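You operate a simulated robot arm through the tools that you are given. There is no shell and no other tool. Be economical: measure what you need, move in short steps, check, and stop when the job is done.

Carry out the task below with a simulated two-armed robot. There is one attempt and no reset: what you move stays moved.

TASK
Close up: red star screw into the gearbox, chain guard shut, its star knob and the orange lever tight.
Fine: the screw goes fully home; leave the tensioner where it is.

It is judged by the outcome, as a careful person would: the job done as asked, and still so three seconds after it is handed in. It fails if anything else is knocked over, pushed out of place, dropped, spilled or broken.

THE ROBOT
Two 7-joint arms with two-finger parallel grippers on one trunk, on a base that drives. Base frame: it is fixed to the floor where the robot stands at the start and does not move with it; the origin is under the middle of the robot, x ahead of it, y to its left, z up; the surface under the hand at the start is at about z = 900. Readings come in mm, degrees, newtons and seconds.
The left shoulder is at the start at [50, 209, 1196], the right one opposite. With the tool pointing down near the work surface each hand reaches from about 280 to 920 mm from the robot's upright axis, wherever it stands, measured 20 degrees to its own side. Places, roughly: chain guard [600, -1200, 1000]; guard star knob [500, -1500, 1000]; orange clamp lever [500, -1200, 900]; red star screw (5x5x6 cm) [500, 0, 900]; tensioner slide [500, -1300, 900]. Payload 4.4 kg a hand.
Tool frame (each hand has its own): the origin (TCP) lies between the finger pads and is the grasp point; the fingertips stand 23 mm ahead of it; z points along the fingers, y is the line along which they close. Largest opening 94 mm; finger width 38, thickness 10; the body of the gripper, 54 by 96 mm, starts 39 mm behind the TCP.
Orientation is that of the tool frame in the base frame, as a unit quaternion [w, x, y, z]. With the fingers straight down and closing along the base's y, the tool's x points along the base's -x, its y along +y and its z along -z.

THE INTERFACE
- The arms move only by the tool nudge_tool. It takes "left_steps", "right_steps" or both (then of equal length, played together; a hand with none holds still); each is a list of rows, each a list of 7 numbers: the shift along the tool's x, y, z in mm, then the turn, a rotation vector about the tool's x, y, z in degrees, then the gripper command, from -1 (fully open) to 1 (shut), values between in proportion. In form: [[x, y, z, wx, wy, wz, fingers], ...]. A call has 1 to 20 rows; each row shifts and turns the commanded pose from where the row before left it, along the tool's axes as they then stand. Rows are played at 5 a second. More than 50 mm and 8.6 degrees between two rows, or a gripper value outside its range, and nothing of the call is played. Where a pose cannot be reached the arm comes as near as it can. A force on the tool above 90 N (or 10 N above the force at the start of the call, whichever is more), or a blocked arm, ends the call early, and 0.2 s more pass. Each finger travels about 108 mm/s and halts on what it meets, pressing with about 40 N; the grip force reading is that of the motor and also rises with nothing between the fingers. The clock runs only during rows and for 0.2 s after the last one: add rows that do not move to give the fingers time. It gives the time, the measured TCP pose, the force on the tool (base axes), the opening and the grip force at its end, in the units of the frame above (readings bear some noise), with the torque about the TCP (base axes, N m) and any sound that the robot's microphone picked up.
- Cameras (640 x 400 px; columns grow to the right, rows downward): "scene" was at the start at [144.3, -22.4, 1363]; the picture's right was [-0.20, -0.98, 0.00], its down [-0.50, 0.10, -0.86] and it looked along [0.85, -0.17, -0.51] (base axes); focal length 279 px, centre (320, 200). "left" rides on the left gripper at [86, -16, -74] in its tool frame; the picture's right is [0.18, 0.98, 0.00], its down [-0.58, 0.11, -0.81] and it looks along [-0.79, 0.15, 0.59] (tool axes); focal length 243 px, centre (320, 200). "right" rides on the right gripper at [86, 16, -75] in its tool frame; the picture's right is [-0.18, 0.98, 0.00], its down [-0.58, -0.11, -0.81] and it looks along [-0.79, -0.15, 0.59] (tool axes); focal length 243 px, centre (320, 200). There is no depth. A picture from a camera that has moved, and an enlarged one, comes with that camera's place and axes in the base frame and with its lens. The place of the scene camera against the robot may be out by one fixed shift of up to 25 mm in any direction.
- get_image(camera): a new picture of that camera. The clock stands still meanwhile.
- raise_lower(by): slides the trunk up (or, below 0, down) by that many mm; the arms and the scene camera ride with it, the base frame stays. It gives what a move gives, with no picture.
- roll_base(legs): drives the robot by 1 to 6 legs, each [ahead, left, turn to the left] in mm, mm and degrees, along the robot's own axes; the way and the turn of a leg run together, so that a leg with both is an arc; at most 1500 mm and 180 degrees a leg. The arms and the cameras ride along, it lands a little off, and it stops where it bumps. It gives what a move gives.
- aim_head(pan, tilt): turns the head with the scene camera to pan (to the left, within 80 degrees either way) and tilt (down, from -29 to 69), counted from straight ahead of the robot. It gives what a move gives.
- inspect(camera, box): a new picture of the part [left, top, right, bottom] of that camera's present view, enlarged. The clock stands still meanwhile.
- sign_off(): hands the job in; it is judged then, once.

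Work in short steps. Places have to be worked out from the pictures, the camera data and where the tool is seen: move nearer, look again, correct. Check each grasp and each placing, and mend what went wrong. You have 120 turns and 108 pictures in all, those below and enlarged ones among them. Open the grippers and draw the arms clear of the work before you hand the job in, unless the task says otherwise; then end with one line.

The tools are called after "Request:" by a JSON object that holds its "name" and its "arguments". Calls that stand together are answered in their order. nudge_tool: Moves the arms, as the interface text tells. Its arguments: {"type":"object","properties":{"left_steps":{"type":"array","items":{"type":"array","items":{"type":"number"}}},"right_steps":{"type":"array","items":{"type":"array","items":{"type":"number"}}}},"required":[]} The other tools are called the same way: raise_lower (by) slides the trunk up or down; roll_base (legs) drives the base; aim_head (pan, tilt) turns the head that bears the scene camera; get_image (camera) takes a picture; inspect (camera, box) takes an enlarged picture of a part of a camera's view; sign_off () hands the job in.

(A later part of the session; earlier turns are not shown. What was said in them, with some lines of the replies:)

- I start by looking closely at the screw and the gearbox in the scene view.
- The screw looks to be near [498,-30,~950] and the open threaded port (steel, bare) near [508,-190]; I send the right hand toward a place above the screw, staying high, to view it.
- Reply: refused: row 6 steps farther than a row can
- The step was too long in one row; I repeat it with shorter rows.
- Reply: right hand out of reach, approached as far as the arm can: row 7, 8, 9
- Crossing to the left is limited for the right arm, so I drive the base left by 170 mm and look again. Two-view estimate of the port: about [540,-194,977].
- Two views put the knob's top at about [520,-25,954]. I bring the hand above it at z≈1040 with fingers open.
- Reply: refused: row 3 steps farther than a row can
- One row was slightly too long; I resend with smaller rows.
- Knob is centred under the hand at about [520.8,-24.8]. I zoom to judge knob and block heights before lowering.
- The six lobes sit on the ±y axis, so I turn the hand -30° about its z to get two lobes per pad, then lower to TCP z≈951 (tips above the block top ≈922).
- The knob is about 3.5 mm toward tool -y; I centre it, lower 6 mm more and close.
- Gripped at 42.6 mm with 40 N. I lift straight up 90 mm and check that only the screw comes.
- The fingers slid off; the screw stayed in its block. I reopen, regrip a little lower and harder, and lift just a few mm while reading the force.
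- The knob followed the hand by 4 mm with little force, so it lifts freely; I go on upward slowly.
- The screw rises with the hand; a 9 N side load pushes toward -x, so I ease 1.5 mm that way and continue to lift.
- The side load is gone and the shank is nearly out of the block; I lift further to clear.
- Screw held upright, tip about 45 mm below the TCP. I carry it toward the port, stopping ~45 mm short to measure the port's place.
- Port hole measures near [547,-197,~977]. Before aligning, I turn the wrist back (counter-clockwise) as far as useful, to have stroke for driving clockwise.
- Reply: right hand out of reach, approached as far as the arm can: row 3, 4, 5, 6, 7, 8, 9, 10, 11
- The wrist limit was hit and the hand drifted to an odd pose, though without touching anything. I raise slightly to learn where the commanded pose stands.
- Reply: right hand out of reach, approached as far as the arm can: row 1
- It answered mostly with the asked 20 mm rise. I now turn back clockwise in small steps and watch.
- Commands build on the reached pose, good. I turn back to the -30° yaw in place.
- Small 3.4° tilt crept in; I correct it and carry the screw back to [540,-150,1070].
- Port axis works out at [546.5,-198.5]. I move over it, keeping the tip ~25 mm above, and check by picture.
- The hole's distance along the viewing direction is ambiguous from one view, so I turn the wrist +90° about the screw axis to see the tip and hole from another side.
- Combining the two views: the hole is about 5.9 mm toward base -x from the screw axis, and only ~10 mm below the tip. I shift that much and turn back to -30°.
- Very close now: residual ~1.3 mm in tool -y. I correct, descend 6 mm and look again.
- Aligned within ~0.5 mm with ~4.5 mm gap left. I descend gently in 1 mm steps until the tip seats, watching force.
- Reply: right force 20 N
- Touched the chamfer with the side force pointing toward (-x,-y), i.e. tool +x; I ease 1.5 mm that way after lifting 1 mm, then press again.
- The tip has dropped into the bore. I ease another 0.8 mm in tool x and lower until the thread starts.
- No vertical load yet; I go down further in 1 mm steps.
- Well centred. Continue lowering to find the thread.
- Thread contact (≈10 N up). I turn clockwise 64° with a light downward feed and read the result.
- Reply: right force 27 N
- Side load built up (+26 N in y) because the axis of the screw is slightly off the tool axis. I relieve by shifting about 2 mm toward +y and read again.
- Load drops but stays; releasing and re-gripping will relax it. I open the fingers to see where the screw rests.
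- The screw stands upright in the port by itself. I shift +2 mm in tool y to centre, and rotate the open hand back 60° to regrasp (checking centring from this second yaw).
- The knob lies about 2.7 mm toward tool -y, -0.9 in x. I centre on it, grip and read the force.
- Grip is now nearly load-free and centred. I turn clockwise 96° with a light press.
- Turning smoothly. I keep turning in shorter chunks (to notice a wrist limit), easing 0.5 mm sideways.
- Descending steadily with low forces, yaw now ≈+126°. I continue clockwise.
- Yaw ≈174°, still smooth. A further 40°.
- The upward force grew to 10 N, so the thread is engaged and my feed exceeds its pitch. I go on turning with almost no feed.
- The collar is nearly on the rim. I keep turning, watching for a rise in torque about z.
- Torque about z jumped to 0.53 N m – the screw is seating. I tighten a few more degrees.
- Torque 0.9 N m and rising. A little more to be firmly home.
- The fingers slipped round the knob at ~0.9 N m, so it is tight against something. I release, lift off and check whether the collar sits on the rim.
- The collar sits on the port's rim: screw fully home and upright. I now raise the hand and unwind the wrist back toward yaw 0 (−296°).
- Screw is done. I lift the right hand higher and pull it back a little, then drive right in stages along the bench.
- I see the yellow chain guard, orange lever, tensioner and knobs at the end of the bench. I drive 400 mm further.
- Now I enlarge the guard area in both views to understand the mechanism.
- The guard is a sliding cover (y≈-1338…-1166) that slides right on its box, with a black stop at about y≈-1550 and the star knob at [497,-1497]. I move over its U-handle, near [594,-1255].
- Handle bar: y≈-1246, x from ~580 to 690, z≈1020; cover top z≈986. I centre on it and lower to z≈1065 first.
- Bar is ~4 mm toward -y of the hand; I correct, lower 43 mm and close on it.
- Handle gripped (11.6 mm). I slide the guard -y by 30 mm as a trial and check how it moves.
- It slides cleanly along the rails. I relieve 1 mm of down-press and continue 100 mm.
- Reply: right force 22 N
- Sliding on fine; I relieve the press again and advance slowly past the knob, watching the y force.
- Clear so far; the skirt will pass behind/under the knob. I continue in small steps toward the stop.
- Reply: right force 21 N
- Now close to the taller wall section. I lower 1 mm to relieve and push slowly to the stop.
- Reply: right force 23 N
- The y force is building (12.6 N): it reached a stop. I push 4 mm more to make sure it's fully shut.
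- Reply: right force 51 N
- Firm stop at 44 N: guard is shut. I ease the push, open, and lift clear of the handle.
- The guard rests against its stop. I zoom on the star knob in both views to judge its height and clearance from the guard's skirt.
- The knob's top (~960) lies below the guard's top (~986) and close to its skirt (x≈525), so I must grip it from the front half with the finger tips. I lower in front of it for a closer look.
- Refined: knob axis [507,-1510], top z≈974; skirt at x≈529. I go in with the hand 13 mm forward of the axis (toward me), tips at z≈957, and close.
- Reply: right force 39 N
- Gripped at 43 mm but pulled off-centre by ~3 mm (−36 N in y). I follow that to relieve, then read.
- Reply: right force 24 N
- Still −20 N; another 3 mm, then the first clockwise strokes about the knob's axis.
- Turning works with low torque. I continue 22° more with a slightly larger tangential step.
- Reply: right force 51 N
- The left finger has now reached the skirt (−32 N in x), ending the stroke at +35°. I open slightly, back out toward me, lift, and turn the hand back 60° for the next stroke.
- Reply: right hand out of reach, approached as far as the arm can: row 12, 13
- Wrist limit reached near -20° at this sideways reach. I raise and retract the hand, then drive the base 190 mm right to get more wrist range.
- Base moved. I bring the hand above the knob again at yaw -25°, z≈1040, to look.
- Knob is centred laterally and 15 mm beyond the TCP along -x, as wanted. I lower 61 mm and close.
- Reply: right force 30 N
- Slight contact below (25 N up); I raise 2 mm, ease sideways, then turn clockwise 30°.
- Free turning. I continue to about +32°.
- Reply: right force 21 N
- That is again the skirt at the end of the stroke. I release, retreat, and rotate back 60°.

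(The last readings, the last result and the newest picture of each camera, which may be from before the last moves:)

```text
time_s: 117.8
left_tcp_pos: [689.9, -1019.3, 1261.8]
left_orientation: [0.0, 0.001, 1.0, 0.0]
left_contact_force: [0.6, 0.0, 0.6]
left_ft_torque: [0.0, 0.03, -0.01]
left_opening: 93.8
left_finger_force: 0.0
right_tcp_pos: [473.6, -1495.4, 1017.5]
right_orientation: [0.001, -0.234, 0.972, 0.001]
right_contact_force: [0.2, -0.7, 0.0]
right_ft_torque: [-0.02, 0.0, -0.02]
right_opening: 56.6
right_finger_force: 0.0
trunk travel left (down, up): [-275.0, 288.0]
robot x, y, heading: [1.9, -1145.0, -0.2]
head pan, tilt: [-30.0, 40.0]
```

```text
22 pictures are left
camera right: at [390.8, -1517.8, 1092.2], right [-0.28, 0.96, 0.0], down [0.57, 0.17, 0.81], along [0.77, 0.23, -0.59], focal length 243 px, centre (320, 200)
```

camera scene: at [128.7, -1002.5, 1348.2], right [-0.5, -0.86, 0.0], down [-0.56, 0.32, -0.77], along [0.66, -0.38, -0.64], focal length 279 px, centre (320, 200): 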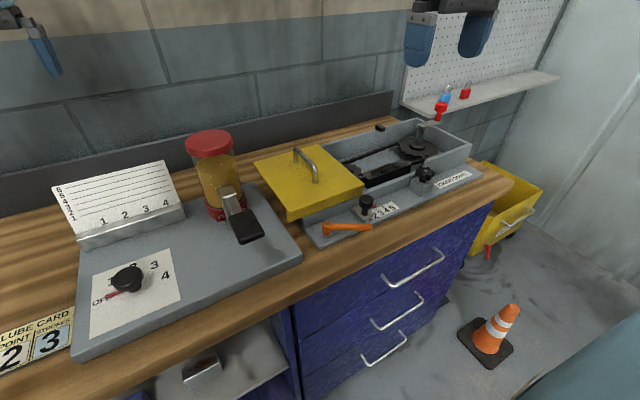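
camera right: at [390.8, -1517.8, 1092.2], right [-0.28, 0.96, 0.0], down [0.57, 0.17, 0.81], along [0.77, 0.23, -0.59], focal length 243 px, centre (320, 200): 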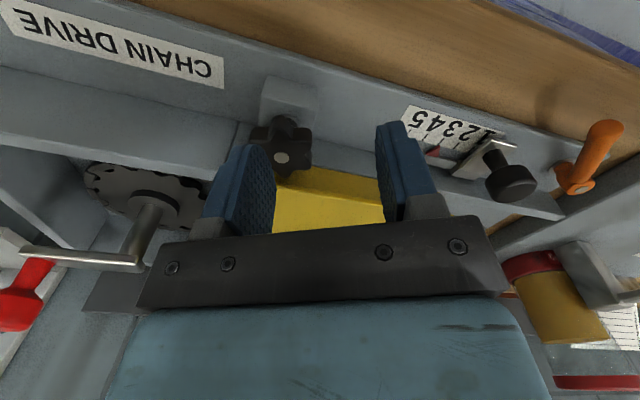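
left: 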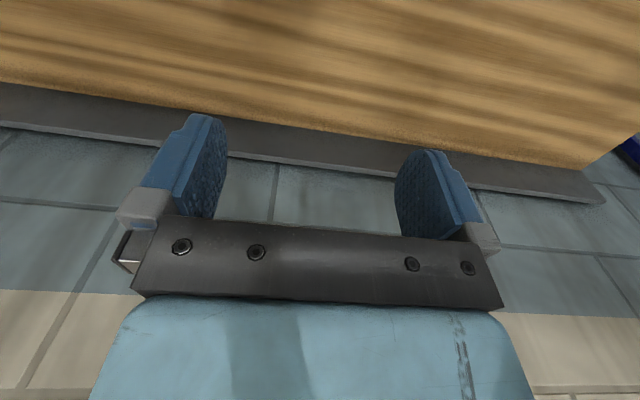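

The knob has clearly come round with the hand. I position, lower, grip, and do a 30° mid-range stroke to read true torque.

Request:
{"name": "nudge_tool", "arguments": {"right_steps": [[-3.7, -14.7, 0, 0, 0, 0, -0.2], [-3.7, -14.7, 0, 0, 0, 0, -0.2], [0, 0, 17, 0, 0, 0, -0.2], [0, 0, 17, 0, 0, 0, -0.2], [0, 0, 0, 0, 0, 0, -0.2], [0, 0, 0, 0, 0, 0, 1], [0, 0, 0, 0, 0, 0, 1], [0, 0, 0, 0, 0, 0, 1], [-0.1, 1.9, 0, 0, 0, 7.5, 1], [-0.1, 1.9, 0, 0, 0, 7.5, 1], [-0.1, 1.9, 0, 0, 0, 7.5, 1], [-0.1, 1.9, 0, 0, 0, 7.5, 1]]}}

```text
time_s: 120.3
left_tcp_pos: [688.8, -1019.3, 1262.8]
left_orientation: [0.0, 0.001, 1.0, 0.0]
left_contact_force: [-1.2, -0.7, -0.1]
left_ft_torque: [-0.02, 0.0, -0.03]
left_opening: 94.0
left_finger_force: 0.1
right_tcp_pos: [493.3, -1510.7, 983.7]
right_orientation: [0.0, 0.027, 1.0, 0.0]
right_contact_force: [7.8, -15.3, 11.3]
right_ft_torque: [-0.47, 0.05, -0.21]
right_opening: 42.5
right_finger_force: 44.9
trunk travel left (down, up): [-275.0, 288.0]
robot x, y, heading: [1.3, -1139.6, -0.2]
head pan, tilt: [-30.0, 40.0]
```

Still loose (net torque about the axis ≈0). Continue to +32°.

Request:
{"name": "nudge_tool", "arguments": {"right_steps": [[-0.1, 0.8, -0.5, 0, 0, 7.5, 1], [-0.1, 1.7, 0, 0, 0, 7.5, 1], [-0.1, 1.9, 0, 0, 0, 7.5, 1], [0, 0.8, 0, 0, 0, 3.5, 1]]}}

```text
time_s: 121.3
left_tcp_pos: [690.0, -1018.3, 1262.5]
left_orientation: [0.001, 0.002, 1.0, 0.0]
left_contact_force: [-0.2, 0.2, 0.8]
left_ft_torque: [0.01, 0.01, 0.01]
left_opening: 94.1
left_finger_force: 0.1
right_tcp_pos: [491.9, -1504.4, 982.7]
right_orientation: [-0.002, 0.25, 0.968, 0.001]
right_contact_force: [-0.8, 4.0, -0.5]
right_ft_torque: [-0.31, 0.02, 0.98]
right_opening: 43.7
right_finger_force: 45.3
trunk travel left (down, up): [-275.0, 288.0]
robot x, y, heading: [-3.0, -1141.1, -0.1]
head pan, tilt: [-30.0, 40.0]
```

Now real resistance: 0.98 N m with no side force. I push 6° more to see if it tightens firmly.

Request:
{"name": "nudge_tool", "arguments": {"right_steps": [[0, 0.8, 0, 0, 0, 3, 1], [0, 0.8, 0, 0, 0, 3, 1]]}}

Request:
{"name": "get_image", "arguments": {"camera": "right"}}

```text
time_s: 122.0
left_tcp_pos: [690.1, -1017.2, 1262.0]
left_orientation: [0.0, 0.001, 1.0, -0.001]
left_contact_force: [-0.9, -0.5, 0.0]
left_ft_torque: [0.0, -0.04, 0.04]
left_opening: 93.8
left_finger_force: 0.0
right_tcp_pos: [492.4, -1502.1, 984.0]
right_orientation: [-0.001, 0.301, 0.954, 0.001]
right_contact_force: [-8.7, 11.7, -6.3]
right_ft_torque: [0.23, 0.5, 0.6]
right_opening: 43.8
right_finger_force: 44.7
trunk travel left (down, up): [-275.0, 288.0]
robot x, y, heading: [-1.7, -1139.8, -0.2]
head pan, tilt: [-30.0, 40.0]
```

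```text
21 pictures are left
camera right: at [432.9, -1438.0, 1058.8], right [0.72, 0.7, 0.0], down [0.41, -0.42, 0.81], along [0.56, -0.58, -0.59], focal length 243 px, centre (320, 200)
```

right: 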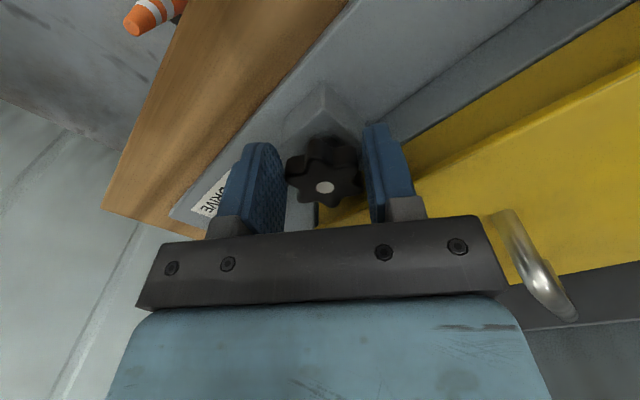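

The fingers slipped ~10° round a now stationary knob: it's tight or nearly. I regrip once more to confirm in mid-range, away from the skirt.

Request:
{"name": "nudge_tool", "arguments": {"right_steps": [[0, -2, 0, 0, 0, 0, -0.05], [2, -2, 0, 0, 0, 0, -0.15], [6, 0, 0, 0, 0, 0, -0.2], [8, 0, 0, 0, 0, 0, -0.2], [8, 0, -10, 0, 0, 0, -0.2], [0, 0, -25, 0, 0, -8, -0.2], [0, 0, 0, 0, 0, -8, -0.2], [0, 0, 0, 0, 0, -8, -0.2], [0, 0, 0, 0, 0, -8, -0.2], [0, 0, 0, 0, 0, -8, -0.2], [0, 0, 0, 0, 0, -8, -0.2], [0, 0, 0, 0, 0, 0, -0.2]]}}

Request:
{"name": "inspect", "arguments": {"camera": "right", "box": [200, 90, 360, 210]}}

```text
time_s: 124.5
left_tcp_pos: [689.0, -1019.7, 1262.5]
left_orientation: [0.0, 0.001, 1.0, 0.0]
left_contact_force: [0.4, -0.1, 1.6]
left_ft_torque: [0.0, 0.0, -0.02]
left_opening: 93.8
left_finger_force: 0.1
right_tcp_pos: [472.6, -1492.5, 1018.3]
right_orientation: [0.0, -0.114, 0.994, 0.001]
right_contact_force: [-0.8, 0.3, 0.3]
right_ft_torque: [-0.01, 0.04, 0.02]
right_opening: 56.4
right_finger_force: 0.0
trunk travel left (down, up): [-275.0, 288.0]
robot x, y, heading: [-2.8, -1142.0, -0.3]
head pan, tilt: [-30.0, 40.0]
```

```text
3.33 times, centred on (280, 150) of right
camera zoom: at [386.5, -1495.1, 1094.0], right [-0.04, 1.0, 0.0], down [0.59, 0.02, 0.81], along [0.81, 0.04, -0.59], focal length 809 px, centre (453, 367)
```

zoom: 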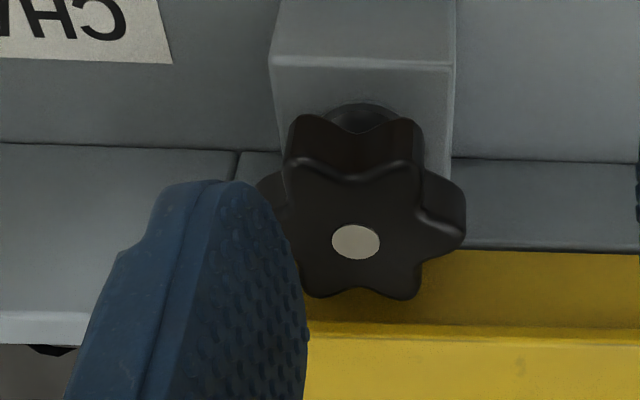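

The knob's lobes now sit on the ±y line, so the good grip is at yaw -30°. I go there, grip, and turn 22° while reading torque.

Request:
{"name": "nudge_tool", "arguments": {"right_steps": [[0, 0, 0, 0, 0, -8.4, -0.2], [0, 0, 0, 0, 0, -8.4, -0.2], [-3, -16.7, 0, 0, 0, 0, -0.2], [-3, -16.8, 0, 0, 0, 0, -0.2], [0, 0, 17, 0, 0, 0, -0.2], [0, 0, 17.5, 0, 0, 0, -0.2], [0, 0, 0, 0, 0, 0, -0.2], [0, 0, 0, 0, 0, 0, 1], [0, 0, 0, 0, 0, 0, 1], [0, 0, 0, 0, 0, 0, 1], [-0.1, 1.8, 0, 0, 0, 7.5, 1], [-0.1, 1.8, 0, 0, 0, 7.5, 1]]}}

```text
time_s: 127.2
left_tcp_pos: [689.7, -1018.7, 1261.5]
left_orientation: [0.0, 0.001, 1.0, 0.0]
left_contact_force: [0.6, 0.6, -0.3]
left_ft_torque: [-0.04, -0.02, 0.02]
left_opening: 93.9
left_finger_force: 0.1
right_tcp_pos: [491.5, -1515.7, 984.8]
right_orientation: [-0.002, -0.128, 0.992, 0.001]
right_contact_force: [-8.3, 9.5, -7.6]
right_ft_torque: [0.13, 0.51, 0.81]
right_opening: 42.6
right_finger_force: 44.8
trunk travel left (down, up): [-275.0, 288.0]
robot x, y, heading: [-0.8, -1141.1, 0.1]
head pan, tilt: [-30.0, 40.0]
```

Immediate 0.8 N m in mid-range: the knob is tight. One last 12° push to be firm.

Request:
{"name": "nudge_tool", "arguments": {"right_steps": [[-0.1, 1.8, 0, 0, 0, 6, 1], [-0.1, 1.8, 0, 0, 0, 6, 1]]}}

Request:
{"name": "get_image", "arguments": {"camera": "right"}}

```text
time_s: 127.8
left_tcp_pos: [690.7, -1018.9, 1261.1]
left_orientation: [0.001, 0.001, 1.0, 0.0]
left_contact_force: [-0.2, 0.3, 1.3]
left_ft_torque: [0.01, 0.01, 0.0]
left_opening: 94.0
left_finger_force: 0.1
right_tcp_pos: [492.1, -1512.7, 984.8]
right_orientation: [0.001, -0.024, 1.0, 0.0]
right_contact_force: [-1.0, 6.9, -7.8]
right_ft_torque: [-0.37, 0.02, 1.07]
right_opening: 43.7
right_finger_force: 45.6
trunk travel left (down, up): [-275.0, 288.0]
robot x, y, heading: [-2.5, -1139.0, -0.3]
head pan, tilt: [-30.0, 40.0]
```

```text
19 pictures are left
camera right: at [406.7, -1498.6, 1059.4], right [0.14, 0.99, 0.0], down [0.58, -0.08, 0.81], along [0.8, -0.11, -0.59], focal length 243 px, centre (320, 200)
```

right: 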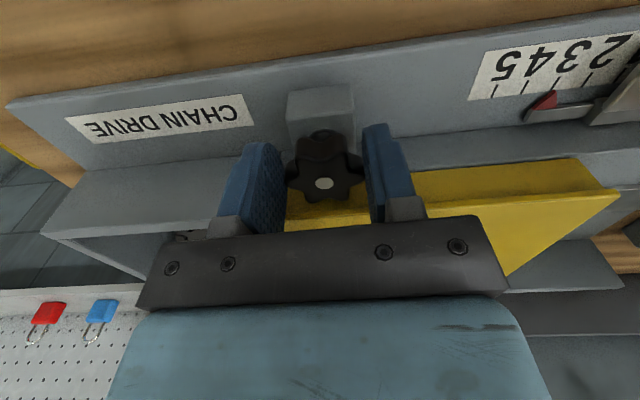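

Knob is tight (1.07 N m, fingers slip). I release, back out and rise, then drive left 170 mm for the lever.

Request:
{"name": "nudge_tool", "arguments": {"right_steps": [[0, 0, 0, 0, 0, 0, -0.1], [0, 0, 0, 0, 0, 0, -0.2], [8, 0, 0, 0, 0, 0, -0.2], [12, 0, 0, 0, 0, 0, -0.2], [12, 0, -20, 0, 0, 0, -0.2], [0, 0, -40, 0, 0, 0, -0.2], [0, 0, -40, 0, 0, 0, -0.2], [0, 30, -30, 0, 0, 0, -0.2], [0, 40, 0, 0, 0, 0, -0.2], [0, 0, 0, 0, 0, 0, -0.2]]}}

Request:
{"name": "roll_base", "arguments": {"legs": [[0, 170, 0]]}}

Request:
{"name": "get_image", "arguments": {"camera": "scene"}}

Request:
{"name": "get_image", "arguments": {"camera": "right"}}

```text
time_s: 129.9
left_tcp_pos: [689.9, -1020.2, 1262.2]
left_orientation: [0.001, 0.002, 1.0, -0.001]
left_contact_force: [0.6, 0.5, -0.9]
left_ft_torque: [-0.01, -0.01, 0.02]
left_opening: 93.7
left_finger_force: 0.0
right_tcp_pos: [453.7, -1445.3, 1113.2]
right_orientation: [0.0, -0.025, 1.0, 0.001]
right_contact_force: [-0.5, -0.1, 0.6]
right_ft_torque: [-0.01, -0.02, 0.02]
right_opening: 56.5
right_finger_force: 0.1
trunk travel left (down, up): [-275.0, 288.0]
robot x, y, heading: [0.9, -1145.0, 0.1]
head pan, tilt: [-30.0, 40.0]
```

```text
time_s: 132.0
left_tcp_pos: [688.8, -853.1, 1261.4]
left_orientation: [0.0, 0.0, 1.0, 0.0]
left_contact_force: [-0.7, 0.7, 0.2]
left_ft_torque: [-0.01, 0.01, 0.01]
left_opening: 94.1
left_finger_force: 0.0
right_tcp_pos: [456.0, -1281.2, 1113.7]
right_orientation: [0.0, -0.025, 1.0, 0.001]
right_contact_force: [0.0, -0.3, -0.2]
right_ft_torque: [0.01, -0.02, 0.01]
right_opening: 56.4
right_finger_force: 0.0
trunk travel left (down, up): [-275.0, 288.0]
robot x, y, heading: [0.2, -977.0, -0.2]
head pan, tilt: [-30.0, 40.0]
```

```text
18 pictures are left
camera scene: at [128.7, -1023.7, 1348.2], right [-0.5, -0.87, 0.0], down [-0.56, 0.32, -0.77], along [0.66, -0.38, -0.64], focal length 279 px, centre (320, 200)
```

scene: 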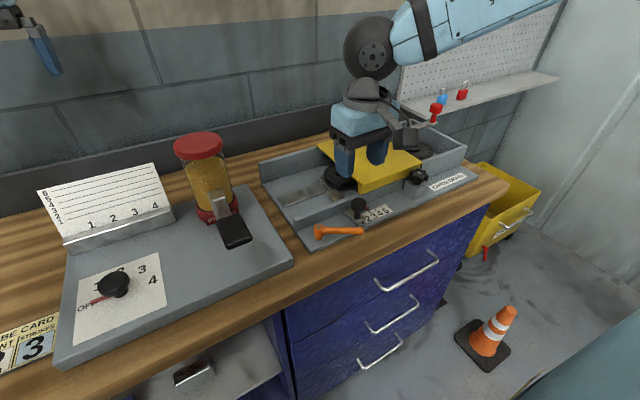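

```text
17 pictures are left
camera right: at [369.4, -1267.1, 1188.6], right [0.14, 0.99, 0.0], down [0.59, -0.08, 0.81], along [0.8, -0.11, -0.59], focal length 243 px, centre (320, 200)
```

right: 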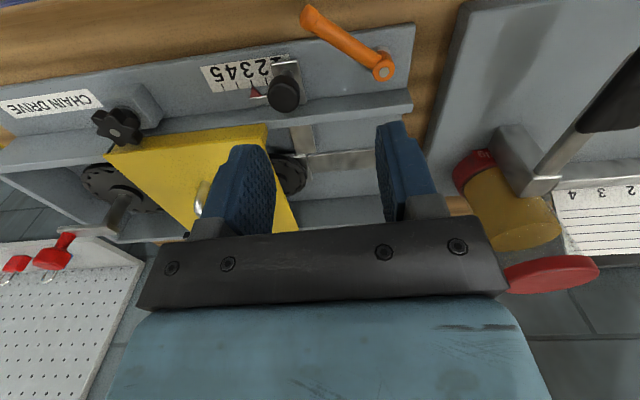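

Lever: pivot ≈[490,-1222], end ≈[441,-1283], z≈945. I turn to yaw -30°, centre over its arm at [455,-1265] with a 44 mm opening, and lower to z≈1005 to look.

Request:
{"name": "nudge_tool", "arguments": {"right_steps": [[0, 8, 20, 0, 0, -7, 0.06], [0, 8, 25, 0, 0, -7, 0.06], [0, 0, 30, 0, 0, -7, 0.06], [0, 0, 33, 0, 0, -6, 0.06], [0, 0, 0, 0, 0, 0, 0.06]]}}

Request:
{"name": "get_image", "arguments": {"camera": "right"}}

```text
time_s: 133.2
left_tcp_pos: [688.8, -852.7, 1262.7]
left_orientation: [0.0, 0.001, 1.0, 0.0]
left_contact_force: [0.5, 0.2, -0.1]
left_ft_torque: [0.01, 0.0, -0.01]
left_opening: 93.9
left_finger_force: 0.0
right_tcp_pos: [451.2, -1266.4, 1005.4]
right_orientation: [0.001, -0.257, 0.966, 0.0]
right_contact_force: [-0.3, -0.3, -0.3]
right_ft_torque: [0.0, -0.01, 0.02]
right_opening: 44.2
right_finger_force: 0.1
trunk travel left (down, up): [-275.0, 288.0]
robot x, y, heading: [0.0, -981.1, -0.3]
head pan, tilt: [-30.0, 40.0]
```

```text
16 pictures are left
camera right: at [369.6, -1292.6, 1080.4], right [-0.33, 0.94, 0.0], down [0.56, 0.19, 0.81], along [0.76, 0.27, -0.59], focal length 243 px, centre (320, 200)
```

right: 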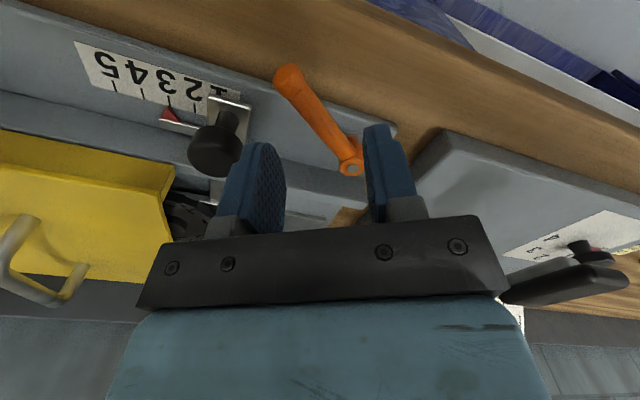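

The lever passes between the fingers, ~6 mm toward tool -y; the tensioner knob is ~12 mm clear of the right finger. I correct and lower to z≈955.

Request:
{"name": "nudge_tool", "arguments": {"right_steps": [[0, -5.5, 0, 0, 0, 0, 0.06], [0, 0, 18, 0, 0, 0, 0.06], [0, 0, 18, 0, 0, 0, 0.06], [0, 0, 13, 0, 0, 0, 0.06], [0, 0, 0, 0, 0, 0, 0.06]]}}

Request:
{"name": "get_image", "arguments": {"camera": "right"}}

Request:
{"name": "inspect", "arguments": {"camera": "scene", "box": [290, 140, 410, 260]}}

```text
time_s: 134.4
left_tcp_pos: [688.9, -852.6, 1263.7]
left_orientation: [0.0, 0.001, 1.0, 0.001]
left_contact_force: [0.4, -0.2, 0.0]
left_ft_torque: [0.0, -0.01, -0.01]
left_opening: 94.3
left_finger_force: 0.0
right_tcp_pos: [455.6, -1268.2, 956.5]
right_orientation: [0.001, -0.257, 0.966, 0.001]
right_contact_force: [-1.1, 0.2, -0.9]
right_ft_torque: [-0.01, 0.0, 0.01]
right_opening: 43.9
right_finger_force: 0.0
trunk travel left (down, up): [-275.0, 288.0]
robot x, y, heading: [-0.3, -981.6, 0.1]
head pan, tilt: [-30.0, 40.0]
```

```text
15 pictures are left
camera right: at [373.4, -1295.8, 1031.6], right [-0.33, 0.94, 0.0], down [0.56, 0.19, 0.81], along [0.76, 0.27, -0.59], focal length 243 px, centre (320, 200)
```

right: 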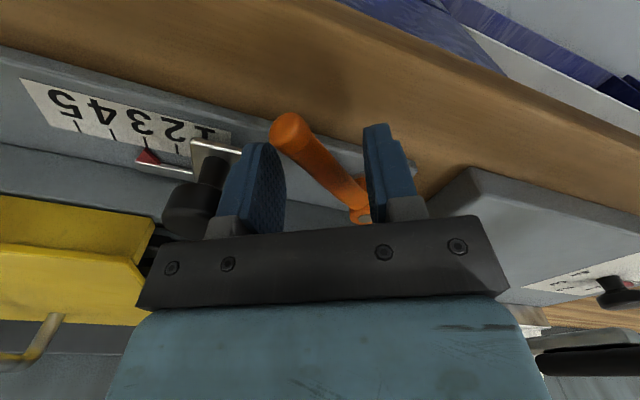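

```text
3.33 times, centred on (350, 200) of scene
camera zoom: at [128.5, -1023.7, 1348.2], right [-0.5, -0.87, 0.0], down [-0.56, 0.32, -0.77], along [0.66, -0.38, -0.64], focal length 929 px, centre (220, 200)
```

zoom: 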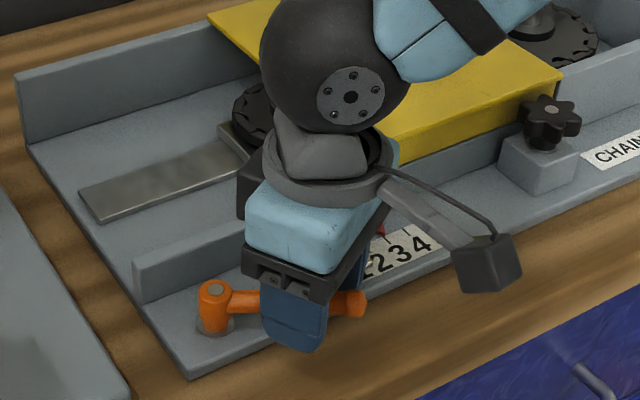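

Lever is between the fingers. I now sweep the hand clockwise about the lever's pivot and watch for force.

Request:
{"name": "nudge_tool", "arguments": {"right_steps": [[2.5, 7.1, 0, 0, 0, 7.5, 0.06], [2.5, 7.1, 0, 0, 0, 7.5, 0.06], [2.5, 7.1, 0, 0, 0, 7.5, 0.06]]}}

Request:
{"name": "get_image", "arguments": {"camera": "right"}}

```text
time_s: 135.2
left_tcp_pos: [690.3, -854.8, 1262.6]
left_orientation: [-0.001, 0.001, 1.0, 0.001]
left_contact_force: [0.1, -0.9, 0.0]
left_ft_torque: [-0.02, -0.01, 0.04]
left_opening: 93.6
left_finger_force: 0.1
right_tcp_pos: [440.6, -1252.0, 955.0]
right_orientation: [0.0, -0.064, 0.998, 0.001]
right_contact_force: [-0.2, -0.9, 0.3]
right_ft_torque: [-0.05, -0.03, 0.0]
right_opening: 44.2
right_finger_force: 0.0
trunk travel left (down, up): [-275.0, 288.0]
robot x, y, heading: [0.2, -977.2, -0.0]
head pan, tilt: [-30.0, 40.0]
```

```text
13 pictures are left
camera right: at [353.5, -1245.4, 1030.8], right [0.06, 1.0, 0.0], down [0.59, -0.04, 0.81], along [0.81, -0.05, -0.59], focal length 243 px, centre (320, 200)
```

right: 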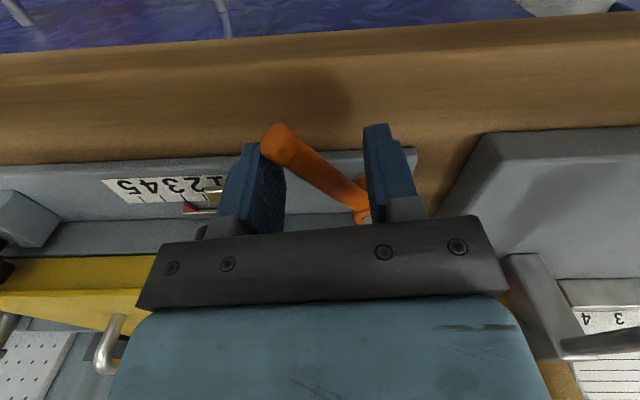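

The right finger has caught the lever and it swings freely. I continue 30° more.

Request:
{"name": "nudge_tool", "arguments": {"right_steps": [[2.5, 7.1, 0, 0, 0, 7.5, 0.06], [2.5, 7.1, 0, 0, 0, 7.5, 0.06], [2.5, 7.1, 0, 0, 0, 7.5, 0.06], [2.5, 7.1, 0, 0, 0, 7.5, 0.06]]}}

```text
time_s: 136.2
left_tcp_pos: [689.2, -853.7, 1261.0]
left_orientation: [-0.001, 0.0, 1.0, 0.0]
left_contact_force: [1.1, 0.2, -0.6]
left_ft_torque: [0.03, 0.01, 0.0]
left_opening: 94.0
left_finger_force: 0.1
right_tcp_pos: [432.3, -1223.2, 957.2]
right_orientation: [0.0, 0.197, 0.98, 0.001]
right_contact_force: [-2.1, -0.5, 0.5]
right_ft_torque: [-0.02, 0.03, 0.0]
right_opening: 44.8
right_finger_force: 0.4
trunk travel left (down, up): [-275.0, 288.0]
robot x, y, heading: [-0.2, -977.7, -0.2]
head pan, tilt: [-30.0, 40.0]
```

Still light. Another 30°.

Request:
{"name": "nudge_tool", "arguments": {"right_steps": [[2.5, 7.1, 0, 0, 0, 7.5, 0.06], [2.5, 7.1, 0, 0, 0, 7.5, 0.06], [2.5, 7.1, 0, 0, 0, 7.5, 0.06], [2.5, 7.1, 0, 0, 0, 7.5, 0.06]]}}

Request:
{"name": "get_image", "arguments": {"camera": "right"}}

```text
time_s: 137.2
left_tcp_pos: [688.5, -854.9, 1261.6]
left_orientation: [0.0, 0.0, 1.0, 0.0]
left_contact_force: [0.3, 0.2, -0.1]
left_ft_torque: [0.02, 0.02, 0.04]
left_opening: 94.2
left_finger_force: 0.1
right_tcp_pos: [441.3, -1194.0, 957.7]
right_orientation: [0.0, 0.444, 0.896, 0.001]
right_contact_force: [-4.8, -3.1, -0.7]
right_ft_torque: [0.01, 0.02, 0.09]
right_opening: 46.8
right_finger_force: 2.9
trunk travel left (down, up): [-275.0, 288.0]
robot x, y, heading: [1.2, -976.6, -0.1]
head pan, tilt: [-30.0, 40.0]
```

```text
12 pictures are left
camera right: at [402.7, -1114.1, 1031.9], right [0.89, 0.45, 0.0], down [0.26, -0.53, 0.81], along [0.36, -0.72, -0.59], focal length 243 px, centre (320, 200)
```

right: 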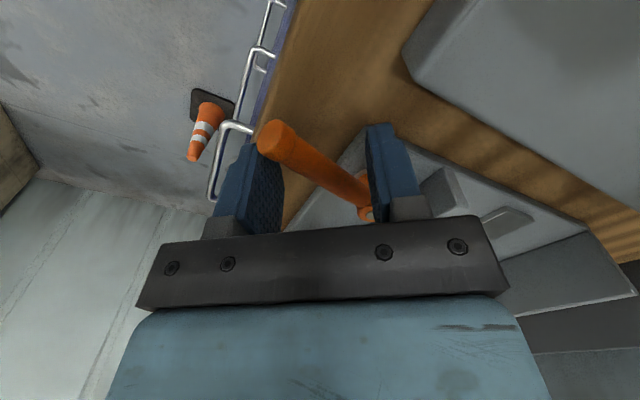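

The lever lies diagonally between the fingers, which now meet light resistance. I close partly, so the pads swing it further clockwise.

Request:
{"name": "nudge_tool", "arguments": {"right_steps": [[0, 0, 0, 0, 0, 0, 0.2], [0, 0, 0, 0, 0, 0, 0.35], [0, 0, 0, 0, 0, 0, 0.35]]}}

```text
time_s: 138.0
left_tcp_pos: [689.7, -852.1, 1262.5]
left_orientation: [0.0, 0.001, 1.0, -0.001]
left_contact_force: [0.0, -0.1, 0.3]
left_ft_torque: [0.02, -0.05, -0.02]
left_opening: 94.1
left_finger_force: 0.0
right_tcp_pos: [442.0, -1193.5, 956.7]
right_orientation: [0.001, 0.445, 0.896, 0.001]
right_contact_force: [7.5, 9.2, -2.9]
right_ft_torque: [0.23, 0.0, 0.3]
right_opening: 35.8
right_finger_force: 5.7
trunk travel left (down, up): [-275.0, 288.0]
robot x, y, heading: [-2.5, -978.1, -0.3]
head pan, tilt: [-30.0, 40.0]
```

It yields easily. I close further onto the arm.

Request:
{"name": "nudge_tool", "arguments": {"right_steps": [[0, 0, 0, 0, 0, 0, 0.5], [0, 0, 0, 0, 0, 0, 0.7], [0, 0, 0, 0, 0, 0, 1], [0, 0, 0, 0, 0, 0, 1]]}}

Request:
{"name": "get_image", "arguments": {"camera": "right"}}

```text
time_s: 139.0
left_tcp_pos: [691.8, -851.4, 1260.1]
left_orientation: [-0.001, 0.001, 1.0, -0.001]
left_contact_force: [0.5, -0.3, 0.3]
left_ft_torque: [-0.01, 0.02, -0.01]
left_opening: 93.8
left_finger_force: 0.0
right_tcp_pos: [442.7, -1191.3, 957.7]
right_orientation: [0.0, 0.442, 0.897, 0.0]
right_contact_force: [22.4, 21.0, 0.6]
right_ft_torque: [0.51, -0.74, 2.47]
right_opening: 31.6
right_finger_force: 45.3
trunk travel left (down, up): [-275.0, 288.0]
robot x, y, heading: [-2.6, -974.3, 0.0]
head pan, tilt: [-30.0, 40.0]
```

```text
11 pictures are left
camera right: at [405.1, -1111.8, 1031.7], right [0.89, 0.45, 0.0], down [0.27, -0.53, 0.81], along [0.37, -0.72, -0.59], focal length 243 px, centre (320, 200)
```

right: 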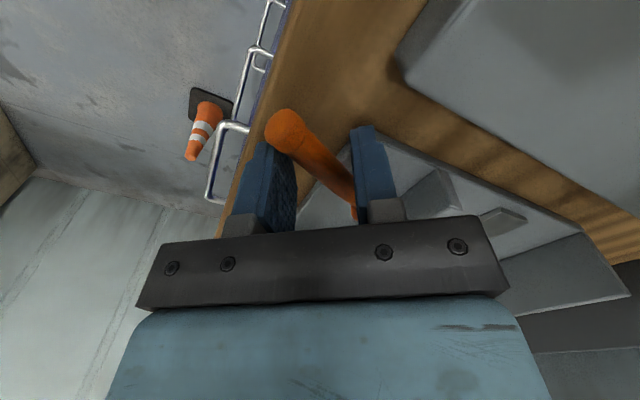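

Now firm resistance (≈2.5 N m reaction, fingers stalled at 31.6 mm). I press a little further clockwise to see whether it still moves.

Request:
{"name": "nudge_tool", "arguments": {"right_steps": [[0.8, 2.4, 0, 0, 0, 2.5, 1], [0.8, 2.4, 0, 0, 0, 2.5, 1], [0.8, 2.4, 0, 0, 0, 2.5, 1]]}}

Request:
{"name": "inspect", "arguments": {"camera": "scene", "box": [290, 160, 410, 260]}}

```text
time_s: 139.8
left_tcp_pos: [688.0, -853.8, 1262.6]
left_orientation: [0.002, 0.002, 1.0, 0.0]
left_contact_force: [-0.5, 0.0, 0.1]
left_ft_torque: [0.03, -0.01, 0.03]
left_opening: 93.8
left_finger_force: 0.0
right_tcp_pos: [442.7, -1189.9, 958.4]
right_orientation: [-0.002, 0.502, 0.865, -0.001]
right_contact_force: [-6.3, 3.0, 5.8]
right_ft_torque: [0.35, -0.35, 3.38]
right_opening: 37.9
right_finger_force: 45.3
trunk travel left (down, up): [-275.0, 288.0]
robot x, y, heading: [-0.1, -978.3, -0.2]
head pan, tilt: [-30.0, 40.0]
```

```text
4.00 times, centred on (350, 210) of scene
camera zoom: at [127.3, -1023.5, 1348.3], right [-0.5, -0.86, 0.0], down [-0.56, 0.32, -0.77], along [0.66, -0.38, -0.64], focal length 1115 px, centre (200, 160)
```

zoom: 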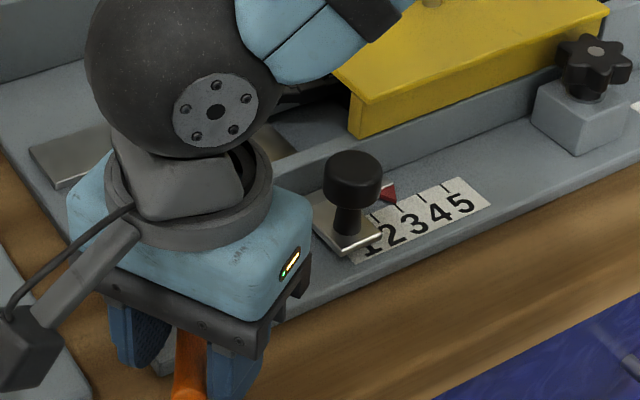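

The lever no longer moves (3.4 N m, fingers forced open instead): it's tight. I open, lift straight up, and check everything.

Request:
{"name": "nudge_tool", "arguments": {"right_steps": [[0, 0, 0, 0, 0, 0, 0.05], [0, 0, 0, 0, 0, 0, 0.0], [0, 0, 0, 0, 0, 0, 0.0], [0, 0, -15, 0, 0, 0, 0.0], [0, 0, -25, 0, 0, 0, 0.0], [0, 0, -40, 0, 0, 0, 0.0], [0, 0, -40, 0, 0, -7, 0.0], [0, 0, -40, 0, 0, -7, 0.0], [0, -30, -20, 0, 0, -8, 0.0], [0, -40, 0, 0, 0, -8, 0.0], [0, -30, 0, 0, 0, -8, 0.0], [0, 0, 0, 0, 0, -8, 0.0]]}}

Request:
{"name": "inspect", "arguments": {"camera": "scene", "box": [240, 110, 490, 266]}}

```text
time_s: 142.4
left_tcp_pos: [691.3, -852.9, 1262.3]
left_orientation: [0.0, 0.001, 1.0, 0.0]
left_contact_force: [0.5, -0.9, 0.7]
left_ft_torque: [-0.03, -0.01, 0.0]
left_opening: 94.1
left_finger_force: 0.0
right_tcp_pos: [385.5, -1267.4, 1134.7]
right_orientation: [-0.001, 0.122, 0.993, 0.0]
right_contact_force: [0.6, -0.1, 0.2]
right_ft_torque: [-0.05, 0.02, -0.03]
right_opening: 46.9
right_finger_force: 0.1
trunk travel left (down, up): [-275.0, 288.0]
robot x, y, heading: [1.8, -979.4, 0.3]
head pan, tilt: [-30.0, 40.0]
```

```text
2.56 times, centred on (365, 188) of scene
camera zoom: at [129.2, -1023.1, 1348.1], right [-0.5, -0.87, 0.0], down [-0.56, 0.32, -0.77], along [0.66, -0.38, -0.64], focal length 713 px, centre (205, 231)
```

zoom: 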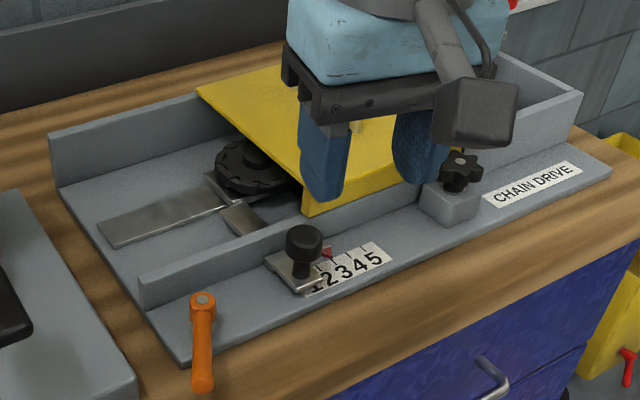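

Lever tight, tensioner pointer unchanged. I draw the arm up and aside and take a final look at guard and knob.

Request:
{"name": "nudge_tool", "arguments": {"right_steps": [[0, 0, -40, 0, 0, -7, -0.5], [0, 20, -40, 0, 0, -7, -1], [0, 40, -40, 0, 0, 0, -1], [0, 40, -20, 0, 0, 0, -1], [0, 40, 0, 0, 0, 0, -1], [0, 0, 0, 0, 0, 0, -1]]}}

Request:
{"name": "inspect", "arguments": {"camera": "scene", "box": [240, 100, 490, 256]}}

```text
refused: row 3 steps farther than a row can; nothing moved
```

```text
2.56 times, centred on (365, 178) of scene
camera zoom: at [129.2, -1023.1, 1348.1], right [-0.5, -0.87, 0.0], down [-0.56, 0.32, -0.77], along [0.66, -0.38, -0.64], focal length 713 px, centre (205, 256)
```

zoom: 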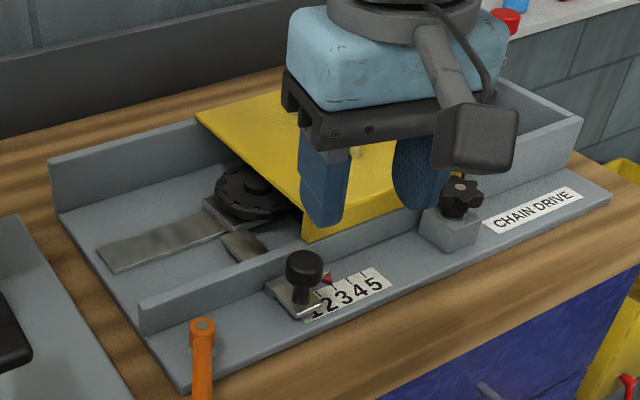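

A row was too long; I resend with shorter steps.

Request:
{"name": "nudge_tool", "arguments": {"right_steps": [[0, 0, -40, 0, 0, -7, -0.5], [0, 20, -40, 0, 0, -7, -1], [0, 30, -35, 0, 0, 0, -1], [0, 40, -20, 0, 0, 0, -1], [0, 40, 0, 0, 0, 0, -1], [0, 0, 0, 0, 0, 0, -1]]}}

Request:
{"name": "inspect", "arguments": {"camera": "scene", "box": [240, 100, 490, 256]}}

```text
time_s: 143.8
left_tcp_pos: [689.4, -854.2, 1262.1]
left_orientation: [0.0, 0.001, 1.0, 0.001]
left_contact_force: [0.5, -0.8, -0.7]
left_ft_torque: [0.03, 0.03, 0.02]
left_opening: 93.9
left_finger_force: 0.1
right_tcp_pos: [388.8, -1141.1, 1271.2]
right_orientation: [0.0, 0.001, 1.0, 0.002]
right_contact_force: [0.3, -0.8, 0.2]
right_ft_torque: [0.02, -0.01, -0.03]
right_opening: 94.2
right_finger_force: 0.1
trunk travel left (down, up): [-275.0, 288.0]
robot x, y, heading: [-0.1, -974.3, -0.2]
head pan, tilt: [-30.0, 40.0]
```

```text
2.56 times, centred on (365, 178) of scene
camera zoom: at [128.2, -1025.1, 1348.2], right [-0.5, -0.87, 0.0], down [-0.56, 0.32, -0.77], along [0.66, -0.38, -0.64], focal length 713 px, centre (205, 256)
```

zoom: 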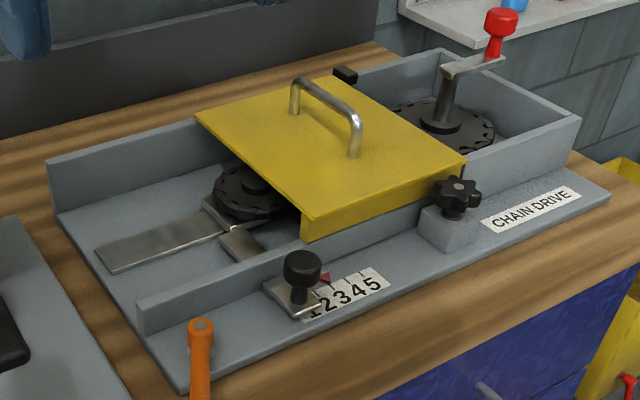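

The guard is against its stop, its knob and the lever are tight, the tensioner hasn't moved, and the screw was seated earlier. Both arms are clear and open, so I hand in.

Request:
{"name": "sign_off", "arguments": {}}

```text
The job is handed in.
```

The job is handed in: the red star screw is fully home in the gearbox, the chain guard is shut against its stop, its star knob and the orange lever are tight, and the tensioner is where it was.
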